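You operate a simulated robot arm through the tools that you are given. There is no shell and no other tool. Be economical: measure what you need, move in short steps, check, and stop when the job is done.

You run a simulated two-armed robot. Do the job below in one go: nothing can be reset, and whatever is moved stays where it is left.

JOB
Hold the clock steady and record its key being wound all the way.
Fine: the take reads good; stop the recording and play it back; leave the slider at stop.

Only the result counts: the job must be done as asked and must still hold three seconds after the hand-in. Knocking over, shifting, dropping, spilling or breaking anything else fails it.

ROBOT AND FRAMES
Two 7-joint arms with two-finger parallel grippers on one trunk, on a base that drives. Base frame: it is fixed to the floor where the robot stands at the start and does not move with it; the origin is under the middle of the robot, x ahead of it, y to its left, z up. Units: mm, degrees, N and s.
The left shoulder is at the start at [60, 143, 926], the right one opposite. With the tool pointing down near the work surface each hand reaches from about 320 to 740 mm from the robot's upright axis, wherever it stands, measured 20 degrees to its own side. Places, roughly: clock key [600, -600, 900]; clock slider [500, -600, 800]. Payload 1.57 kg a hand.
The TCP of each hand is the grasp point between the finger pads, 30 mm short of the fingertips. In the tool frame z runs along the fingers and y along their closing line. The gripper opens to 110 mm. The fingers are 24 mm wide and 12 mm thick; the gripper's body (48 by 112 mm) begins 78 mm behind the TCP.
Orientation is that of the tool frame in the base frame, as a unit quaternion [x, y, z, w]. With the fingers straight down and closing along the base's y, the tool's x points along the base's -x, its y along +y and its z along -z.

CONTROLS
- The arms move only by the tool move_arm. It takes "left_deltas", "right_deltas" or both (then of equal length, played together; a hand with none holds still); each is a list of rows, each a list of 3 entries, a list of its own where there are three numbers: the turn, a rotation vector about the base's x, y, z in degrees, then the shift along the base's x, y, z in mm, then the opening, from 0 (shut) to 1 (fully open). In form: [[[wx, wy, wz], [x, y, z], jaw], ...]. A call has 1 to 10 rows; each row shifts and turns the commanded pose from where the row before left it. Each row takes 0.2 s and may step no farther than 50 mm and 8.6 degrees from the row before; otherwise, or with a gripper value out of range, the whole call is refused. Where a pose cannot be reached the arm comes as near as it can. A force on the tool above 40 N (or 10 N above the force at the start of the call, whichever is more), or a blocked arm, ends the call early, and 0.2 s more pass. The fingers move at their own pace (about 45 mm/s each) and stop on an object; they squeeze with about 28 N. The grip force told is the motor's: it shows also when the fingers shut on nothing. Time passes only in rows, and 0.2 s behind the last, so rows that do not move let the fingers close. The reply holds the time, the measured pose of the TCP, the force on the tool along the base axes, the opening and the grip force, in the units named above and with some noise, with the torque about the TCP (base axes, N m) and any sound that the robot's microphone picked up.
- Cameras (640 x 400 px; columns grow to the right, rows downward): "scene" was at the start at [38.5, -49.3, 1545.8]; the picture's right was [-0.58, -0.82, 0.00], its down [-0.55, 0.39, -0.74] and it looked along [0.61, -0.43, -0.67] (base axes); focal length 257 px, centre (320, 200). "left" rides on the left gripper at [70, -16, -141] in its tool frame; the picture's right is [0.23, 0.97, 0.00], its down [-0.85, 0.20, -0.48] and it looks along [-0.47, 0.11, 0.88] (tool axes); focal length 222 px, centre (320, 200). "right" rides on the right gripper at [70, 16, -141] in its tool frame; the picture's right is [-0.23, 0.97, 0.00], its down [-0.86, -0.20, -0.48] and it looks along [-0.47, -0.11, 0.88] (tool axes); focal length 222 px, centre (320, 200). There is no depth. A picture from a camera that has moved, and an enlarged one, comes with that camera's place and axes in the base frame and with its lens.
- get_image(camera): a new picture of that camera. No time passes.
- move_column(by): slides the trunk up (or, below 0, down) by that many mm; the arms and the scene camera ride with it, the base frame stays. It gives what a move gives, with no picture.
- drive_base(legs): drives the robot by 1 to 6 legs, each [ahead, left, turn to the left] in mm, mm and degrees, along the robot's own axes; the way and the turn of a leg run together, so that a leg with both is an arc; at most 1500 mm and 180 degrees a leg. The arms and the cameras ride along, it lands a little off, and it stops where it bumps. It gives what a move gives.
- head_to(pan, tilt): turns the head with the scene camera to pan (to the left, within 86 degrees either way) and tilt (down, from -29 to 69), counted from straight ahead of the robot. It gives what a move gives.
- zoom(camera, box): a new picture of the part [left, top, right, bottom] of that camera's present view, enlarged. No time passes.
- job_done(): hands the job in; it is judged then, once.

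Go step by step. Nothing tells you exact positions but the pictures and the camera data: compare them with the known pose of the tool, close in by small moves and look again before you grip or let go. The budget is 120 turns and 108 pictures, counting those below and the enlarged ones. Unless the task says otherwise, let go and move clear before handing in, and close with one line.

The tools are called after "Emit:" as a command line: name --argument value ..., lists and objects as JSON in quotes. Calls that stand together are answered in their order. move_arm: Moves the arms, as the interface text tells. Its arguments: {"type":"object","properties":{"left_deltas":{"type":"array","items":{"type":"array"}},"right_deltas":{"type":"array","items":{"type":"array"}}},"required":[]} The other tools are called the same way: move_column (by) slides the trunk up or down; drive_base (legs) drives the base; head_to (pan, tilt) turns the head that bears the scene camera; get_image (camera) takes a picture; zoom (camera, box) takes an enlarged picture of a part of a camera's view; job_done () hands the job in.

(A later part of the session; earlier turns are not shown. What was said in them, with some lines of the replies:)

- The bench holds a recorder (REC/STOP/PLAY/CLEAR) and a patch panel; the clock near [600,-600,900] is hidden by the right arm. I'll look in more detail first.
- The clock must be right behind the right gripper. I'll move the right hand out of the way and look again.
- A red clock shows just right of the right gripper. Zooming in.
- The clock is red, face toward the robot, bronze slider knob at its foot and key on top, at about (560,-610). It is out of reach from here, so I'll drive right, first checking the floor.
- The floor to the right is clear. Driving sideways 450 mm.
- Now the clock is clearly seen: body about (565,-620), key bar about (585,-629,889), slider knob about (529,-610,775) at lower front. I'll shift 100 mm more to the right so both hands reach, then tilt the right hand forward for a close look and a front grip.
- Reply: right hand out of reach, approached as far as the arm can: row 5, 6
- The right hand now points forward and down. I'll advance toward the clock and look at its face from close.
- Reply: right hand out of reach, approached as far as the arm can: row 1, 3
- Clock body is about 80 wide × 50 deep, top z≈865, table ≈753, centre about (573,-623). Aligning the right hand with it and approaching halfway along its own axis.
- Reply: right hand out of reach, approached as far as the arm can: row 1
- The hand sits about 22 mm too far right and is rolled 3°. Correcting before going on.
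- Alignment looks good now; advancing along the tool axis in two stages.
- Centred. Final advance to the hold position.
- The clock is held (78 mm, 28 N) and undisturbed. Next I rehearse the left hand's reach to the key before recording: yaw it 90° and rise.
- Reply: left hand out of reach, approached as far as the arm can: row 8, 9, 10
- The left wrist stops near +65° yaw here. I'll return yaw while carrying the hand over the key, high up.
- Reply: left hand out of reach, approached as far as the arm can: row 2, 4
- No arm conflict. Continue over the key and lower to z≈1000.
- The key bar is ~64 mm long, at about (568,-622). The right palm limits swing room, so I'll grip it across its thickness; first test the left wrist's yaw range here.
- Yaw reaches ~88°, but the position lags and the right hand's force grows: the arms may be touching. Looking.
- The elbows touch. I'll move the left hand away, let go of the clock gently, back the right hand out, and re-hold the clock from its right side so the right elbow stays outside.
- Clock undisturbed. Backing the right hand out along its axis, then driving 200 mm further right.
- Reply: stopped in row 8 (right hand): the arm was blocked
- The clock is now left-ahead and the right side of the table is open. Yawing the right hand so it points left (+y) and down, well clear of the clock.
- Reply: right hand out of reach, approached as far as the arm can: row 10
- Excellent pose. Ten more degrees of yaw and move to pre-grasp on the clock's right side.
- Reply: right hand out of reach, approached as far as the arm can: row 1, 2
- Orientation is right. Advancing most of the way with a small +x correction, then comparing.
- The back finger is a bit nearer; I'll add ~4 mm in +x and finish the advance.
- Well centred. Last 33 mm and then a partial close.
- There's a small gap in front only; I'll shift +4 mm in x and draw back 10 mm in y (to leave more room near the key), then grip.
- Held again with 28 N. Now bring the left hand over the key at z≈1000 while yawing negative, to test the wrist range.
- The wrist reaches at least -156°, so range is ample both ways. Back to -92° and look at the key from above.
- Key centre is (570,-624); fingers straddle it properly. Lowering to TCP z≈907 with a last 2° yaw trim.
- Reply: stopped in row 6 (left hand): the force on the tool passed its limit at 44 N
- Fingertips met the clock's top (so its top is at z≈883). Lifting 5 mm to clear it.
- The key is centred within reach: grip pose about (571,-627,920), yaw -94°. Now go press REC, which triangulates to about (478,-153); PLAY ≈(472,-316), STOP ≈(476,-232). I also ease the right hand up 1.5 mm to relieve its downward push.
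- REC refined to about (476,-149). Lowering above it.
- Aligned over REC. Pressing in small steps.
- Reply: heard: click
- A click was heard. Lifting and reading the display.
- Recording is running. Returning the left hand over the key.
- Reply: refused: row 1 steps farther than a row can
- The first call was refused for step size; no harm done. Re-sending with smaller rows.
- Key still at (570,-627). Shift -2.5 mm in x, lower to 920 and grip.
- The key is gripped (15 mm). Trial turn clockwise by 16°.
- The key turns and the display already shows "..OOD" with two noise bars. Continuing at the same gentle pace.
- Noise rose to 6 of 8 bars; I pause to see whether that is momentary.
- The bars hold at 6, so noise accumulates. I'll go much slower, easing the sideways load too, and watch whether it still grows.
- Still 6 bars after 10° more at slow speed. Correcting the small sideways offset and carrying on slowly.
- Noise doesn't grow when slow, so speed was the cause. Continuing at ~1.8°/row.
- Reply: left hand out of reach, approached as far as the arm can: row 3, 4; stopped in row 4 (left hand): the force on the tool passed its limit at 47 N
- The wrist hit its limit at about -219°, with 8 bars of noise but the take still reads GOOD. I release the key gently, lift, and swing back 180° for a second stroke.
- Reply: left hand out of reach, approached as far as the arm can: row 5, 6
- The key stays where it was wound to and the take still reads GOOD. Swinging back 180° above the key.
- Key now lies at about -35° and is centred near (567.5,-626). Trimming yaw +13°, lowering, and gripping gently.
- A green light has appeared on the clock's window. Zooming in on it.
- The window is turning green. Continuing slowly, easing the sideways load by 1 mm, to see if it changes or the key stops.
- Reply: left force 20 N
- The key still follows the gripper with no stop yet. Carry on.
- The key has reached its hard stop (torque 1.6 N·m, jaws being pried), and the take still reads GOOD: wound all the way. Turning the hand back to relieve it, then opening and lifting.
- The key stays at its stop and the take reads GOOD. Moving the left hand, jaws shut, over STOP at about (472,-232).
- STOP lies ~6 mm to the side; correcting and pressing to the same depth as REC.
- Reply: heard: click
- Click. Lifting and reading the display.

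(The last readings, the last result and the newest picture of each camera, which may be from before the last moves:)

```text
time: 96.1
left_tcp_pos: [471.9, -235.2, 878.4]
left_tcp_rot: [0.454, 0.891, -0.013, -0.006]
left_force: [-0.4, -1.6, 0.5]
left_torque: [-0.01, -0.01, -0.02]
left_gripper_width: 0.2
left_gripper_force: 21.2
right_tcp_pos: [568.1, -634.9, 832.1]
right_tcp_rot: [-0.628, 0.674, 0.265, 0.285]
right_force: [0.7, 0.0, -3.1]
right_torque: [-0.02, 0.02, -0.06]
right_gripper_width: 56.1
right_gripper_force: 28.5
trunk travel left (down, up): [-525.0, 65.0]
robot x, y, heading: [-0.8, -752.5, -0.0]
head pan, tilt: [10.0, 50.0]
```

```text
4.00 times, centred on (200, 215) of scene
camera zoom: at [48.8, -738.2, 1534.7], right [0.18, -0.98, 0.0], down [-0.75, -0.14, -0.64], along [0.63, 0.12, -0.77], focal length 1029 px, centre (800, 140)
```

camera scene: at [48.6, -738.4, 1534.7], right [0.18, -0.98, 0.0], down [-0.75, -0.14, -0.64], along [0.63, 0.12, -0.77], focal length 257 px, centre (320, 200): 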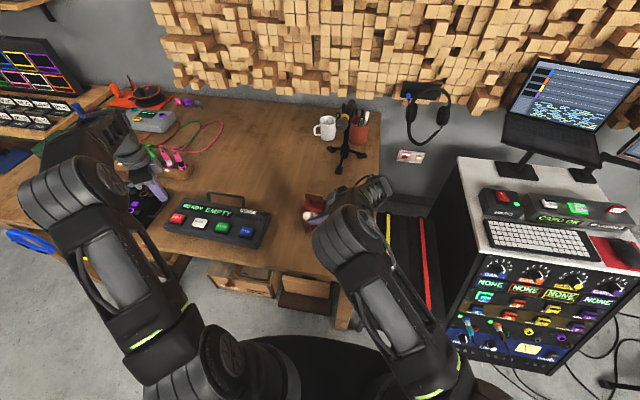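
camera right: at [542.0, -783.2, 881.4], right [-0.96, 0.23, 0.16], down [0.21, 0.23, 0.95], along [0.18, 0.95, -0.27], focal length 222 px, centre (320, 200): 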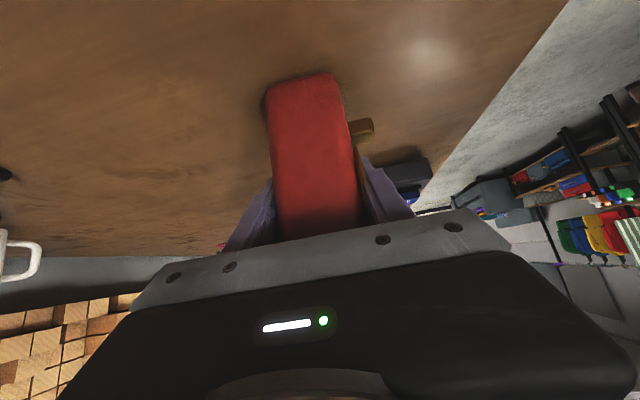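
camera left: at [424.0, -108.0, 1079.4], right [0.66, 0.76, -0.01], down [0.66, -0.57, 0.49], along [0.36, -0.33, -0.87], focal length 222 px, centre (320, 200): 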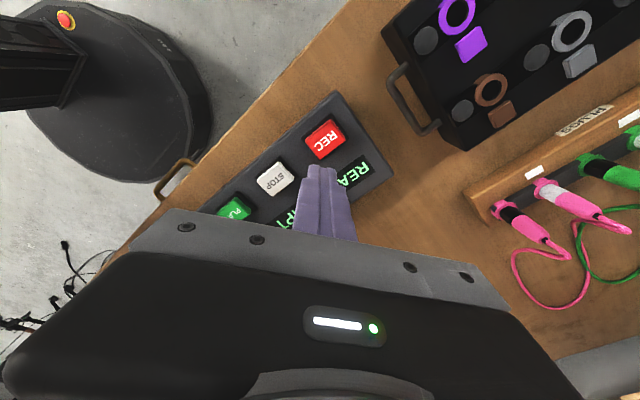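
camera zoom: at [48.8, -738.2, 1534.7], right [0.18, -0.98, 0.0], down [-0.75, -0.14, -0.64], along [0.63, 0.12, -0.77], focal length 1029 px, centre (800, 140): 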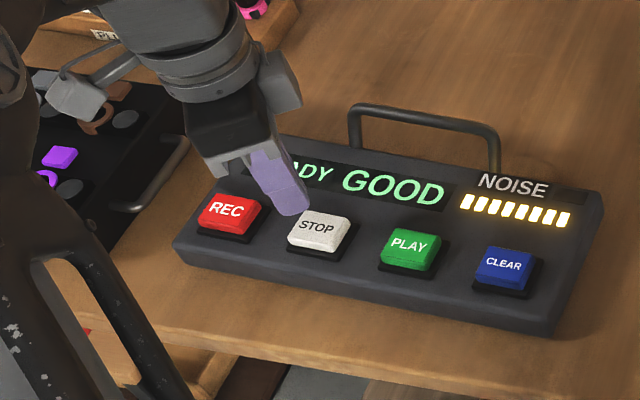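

READY GOOD. Now over PLAY at about (469,-317).

Emit:
move_arm --left_deltas '[[[0, 0, 0], [-1, -41, 0], 0], [[0, 0, 0], [-1.5, -41, 0], 0], [[0, 0, 0], [0, 0, 0], 0]]'

Emit:
zoom --camera "left" --box '[200, 80, 400, 240]'

```text
time: 96.9
left_tcp_pos: [467.0, -318.0, 877.5]
left_tcp_rot: [0.453, 0.891, -0.013, -0.005]
left_force: [-0.6, -0.7, -0.4]
left_torque: [0.0, 0.0, -0.01]
left_gripper_width: 0.0
left_gripper_force: 20.9
right_tcp_pos: [567.5, -635.3, 831.7]
right_tcp_rot: [-0.627, 0.674, 0.266, 0.287]
right_force: [-0.7, 1.3, -3.6]
right_torque: [0.04, 0.01, -0.02]
right_gripper_width: 56.1
right_gripper_force: 28.2
trunk travel left (down, up): [-525.0, 65.0]
robot x, y, heading: [2.4, -753.1, 0.5]
head pan, tilt: [10.0, 50.0]
```

```text
2.50 times, centred on (300, 160) of left
camera zoom: at [415.5, -268.3, 1018.6], right [0.65, 0.76, -0.03], down [0.67, -0.57, 0.47], along [0.34, -0.33, -0.88], focal length 555 px, centre (370, 300)
```

zoom: 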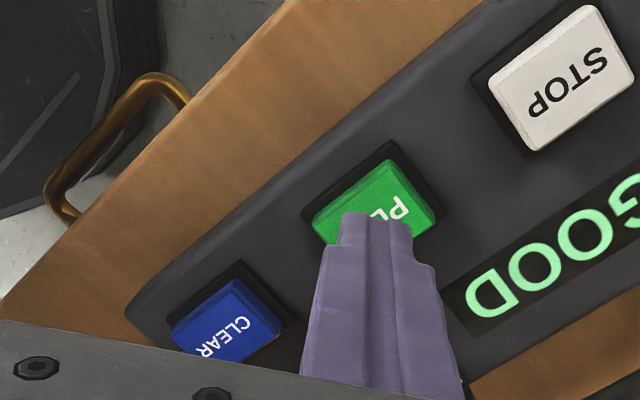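

Emit:
move_arm --left_deltas '[[[0, 0, 0], [0, -1, -7], 0], [[0, 0, 0], [0, 0, -10], 0], [[0, 0, 0], [0, 0, -8], 0], [[0, 0, 0], [0, 0, -7], 0], [[0, 0, 0], [0, 0, -4], 0], [[0, 0, 0], [0, 0, -3], 0], [[0, 0, 0], [0, 0, -2.5], 0]]'

```text
time: 98.5
left_tcp_pos: [468.0, -318.2, 835.4]
left_tcp_rot: [0.453, 0.892, -0.012, -0.005]
left_force: [-1.2, 1.5, 2.7]
left_torque: [0.01, -0.01, 0.01]
left_gripper_width: 0.0
left_gripper_force: 21.3
right_tcp_pos: [567.6, -634.6, 832.3]
right_tcp_rot: [-0.628, 0.674, 0.265, 0.286]
right_force: [-0.4, -0.7, -5.2]
right_torque: [0.0, 0.0, -0.02]
right_gripper_width: 55.8
right_gripper_force: 28.2
trunk travel left (down, up): [-525.0, 65.0]
robot x, y, heading: [5.2, -750.7, -0.1]
head pan, tilt: [10.0, 50.0]
heard: click
```

Emit:
move_arm --left_deltas '[[[0, 0, 0], [0, 0, 20], 0], [[0, 0, 0], [0, 0, 30], 0], [[0, 0, 0], [0, 20, 40], 0], [[0, 0, 0], [0, 40, 20], 0]]'

Emit:
zoom --camera "scene" --box '[120, 150, 340, 260]'

```text
time: 99.5
left_tcp_pos: [469.2, -256.9, 944.2]
left_tcp_rot: [0.454, 0.891, -0.013, -0.006]
left_force: [0.0, 0.5, -0.7]
left_torque: [0.0, 0.03, 0.0]
left_gripper_width: 0.0
left_gripper_force: 21.3
right_tcp_pos: [567.5, -635.3, 831.5]
right_tcp_rot: [-0.628, 0.674, 0.265, 0.285]
right_force: [-0.5, 0.8, -3.1]
right_torque: [-0.05, 0.0, 0.01]
right_gripper_width: 56.1
right_gripper_force: 27.8
trunk travel left (down, up): [-525.0, 65.0]
robot x, y, heading: [3.8, -749.0, 0.2]
head pan, tilt: [10.0, 50.0]
```

```text
2.91 times, centred on (230, 205) of scene
camera zoom: at [48.8, -737.5, 1534.7], right [0.18, -0.98, 0.0], down [-0.75, -0.14, -0.64], along [0.63, 0.11, -0.77], focal length 748 px, centre (582, 186)
```

zoom: 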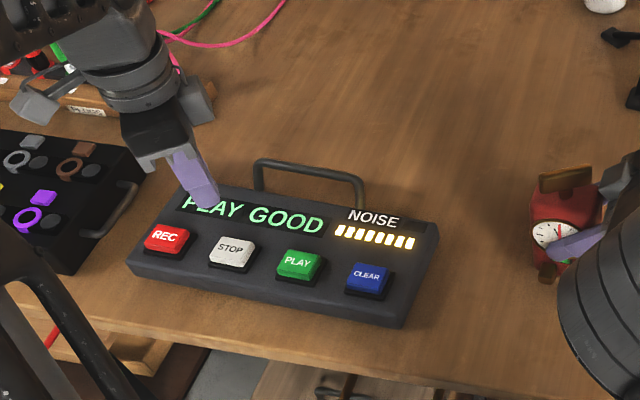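

PLAY GOOD shows. Now the right hand releases the clock and backs out so I can inspect the slider and the window.

Emit:
move_arm --right_deltas '[[[0, 0, 0], [0, 0, 0], 0.6], [[0, 0, 0], [0, 0, 0], 0.75], [[0, 0, 0], [0, 0, 0], 0.8], [[0, 0, 0], [-0.8, -11, 10.5], 0.8], [[0, 0, 0], [-0.8, -11, 10.5], 0.8], [[0, 0, 0], [-0.8, -11, 10.5], 0.8], [[0, 0, 0], [-0.8, -11, 10.5], 0.8], [[0, 0, 0], [-0.8, -15, 14], 0.8], [[0, 0, 0], [-0.8, -20, 18], 0.8], [[0, 0, 0], [0, -20, 10], 0.8]]'

Emit:
zoom --camera "scene" --box '[285, 180, 345, 240]'

```text
time: 101.7
left_tcp_pos: [468.5, -258.1, 943.9]
left_tcp_rot: [0.454, 0.891, -0.012, -0.005]
left_force: [-0.4, 0.0, -0.7]
left_torque: [0.02, -0.05, -0.02]
left_gripper_width: 0.2
left_gripper_force: 21.3
right_tcp_pos: [558.3, -732.4, 918.1]
right_tcp_rot: [-0.627, 0.675, 0.263, 0.286]
right_force: [0.4, -0.4, -0.6]
right_torque: [0.02, 0.03, 0.01]
right_gripper_width: 88.0
right_gripper_force: 0.1
right hand out of reach, approached as far as the arm can: row 10
trunk travel left (down, up): [-525.0, 65.0]
robot x, y, heading: [1.5, -749.5, 0.4]
head pan, tilt: [10.0, 50.0]
```

```text
6.67 times, centred on (315, 210) of scene
camera zoom: at [48.2, -738.5, 1534.7], right [0.18, -0.98, 0.0], down [-0.75, -0.14, -0.64], along [0.63, 0.12, -0.77], focal length 1714 px, centre (353, 133)
```

zoom: 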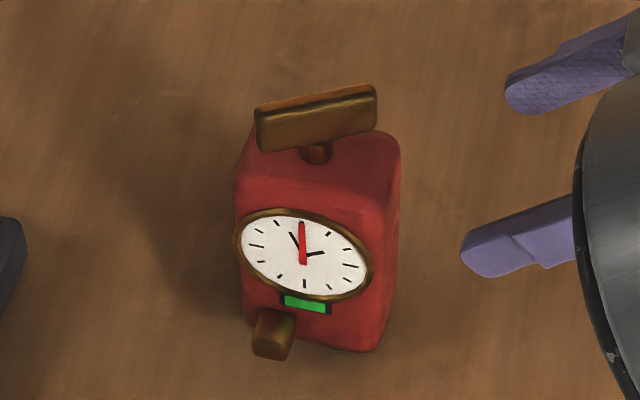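

The window is now lit green (wound) and the hands haven't moved since the start. A closer look at the slider for any markings.

Emit:
zoom --camera "scene" --box '[303, 205, 327, 235]'

Emit:
move_arm --left_deltas '[[[0, 0, 0], [-20, 20, 20], 0.2], [[0, 0, 0], [0, 0, 0], 0.4], [[0, 0, 0], [0, 0, 0], 0.4], [[0, 0, 0], [0, 0, 0], 0.4], [[0, 0, 0], [0, 0, 0], 0.4], [[0, 0, 0], [0, 0, 0], 0.4], [[0, 0, 0], [0, 0, 0], 0.4], [[0, 0, 0], [0, 0, 0], 0.4]]' --right_deltas '[[[0, 0, 0], [0, -20, 10], 0.8], [[0, 0, 0], [0, -20, 10], 0.8], [[0, 0, 0], [0, -20, 10], 0.8], [[0, 0, 0], [0, 0, 0], 0.8], [[0, 0, 0], [0, 0, 0], 0.8], [[0, 0, 0], [0, 0, 0], 0.8], [[0, 0, 0], [0, 0, 0], 0.8], [[0, 0, 0], [0, 0, 0], 0.8]]'

Emit:
get_image --camera "scene"

```text
13.33 times, centred on (315, 220) of scene
camera zoom: at [48.2, -738.5, 1534.7], right [0.18, -0.98, 0.0], down [-0.75, -0.14, -0.64], along [0.63, 0.12, -0.77], focal length 3429 px, centre (387, -67)
```

zoom: 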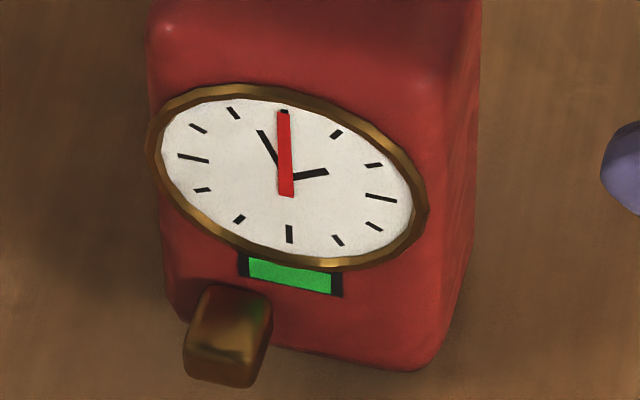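

```text
time: 103.5
left_tcp_pos: [446.3, -238.2, 963.7]
left_tcp_rot: [0.454, 0.891, -0.011, -0.006]
left_force: [0.3, -0.3, 0.2]
left_torque: [-0.02, -0.01, -0.01]
left_gripper_width: 43.9
left_gripper_force: 0.1
right_tcp_pos: [537.9, -777.5, 957.1]
right_tcp_rot: [-0.627, 0.675, 0.263, 0.286]
right_force: [0.5, -0.5, -0.4]
right_torque: [-0.01, 0.04, -0.01]
right_gripper_width: 88.0
right_gripper_force: 0.1
right hand out of reach, approached as far as the arm can: row 1, 2, 3
trunk travel left (down, up): [-525.0, 65.0]
robot x, y, heading: [-2.3, -748.4, 0.2]
head pan, tilt: [10.0, 50.0]
```

```text
8 pictures are left
camera scene: at [48.5, -738.3, 1534.7], right [0.18, -0.98, 0.0], down [-0.75, -0.14, -0.64], along [0.63, 0.12, -0.77], focal length 257 px, centre (320, 200)
```

scene: 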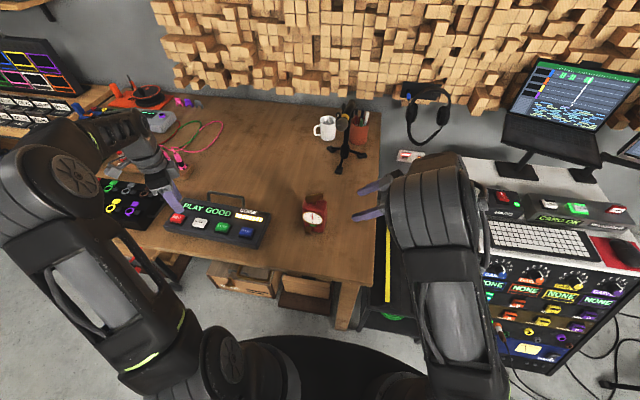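

Emit:
zoom --camera "scene" --box '[150, 170, 350, 260]'

```text
3.20 times, centred on (250, 215) of scene
camera zoom: at [48.5, -738.3, 1534.7], right [0.18, -0.98, 0.0], down [-0.75, -0.14, -0.64], along [0.63, 0.12, -0.77], focal length 823 px, centre (544, 152)
```

zoom: 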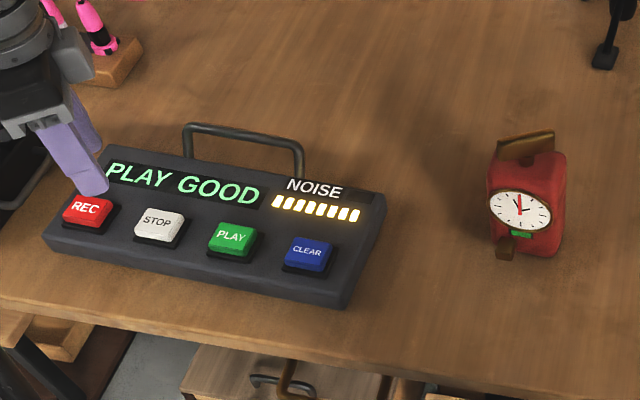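

The display reads PLAY GOOD. The clock stands upright with its window green, it isn't running, its slider hasn't been touched, and both hands are clear. Handing in.

Emit:
job_done

```text
The job is handed in.
```

I held the clock and recorded its key being wound to the hard stop. I then stopped the take and played it back; the recorder display reads PLAY GOOD. I never touched the slider: it carries no markings, and I took it to be at stop because the wound clock isn't running.
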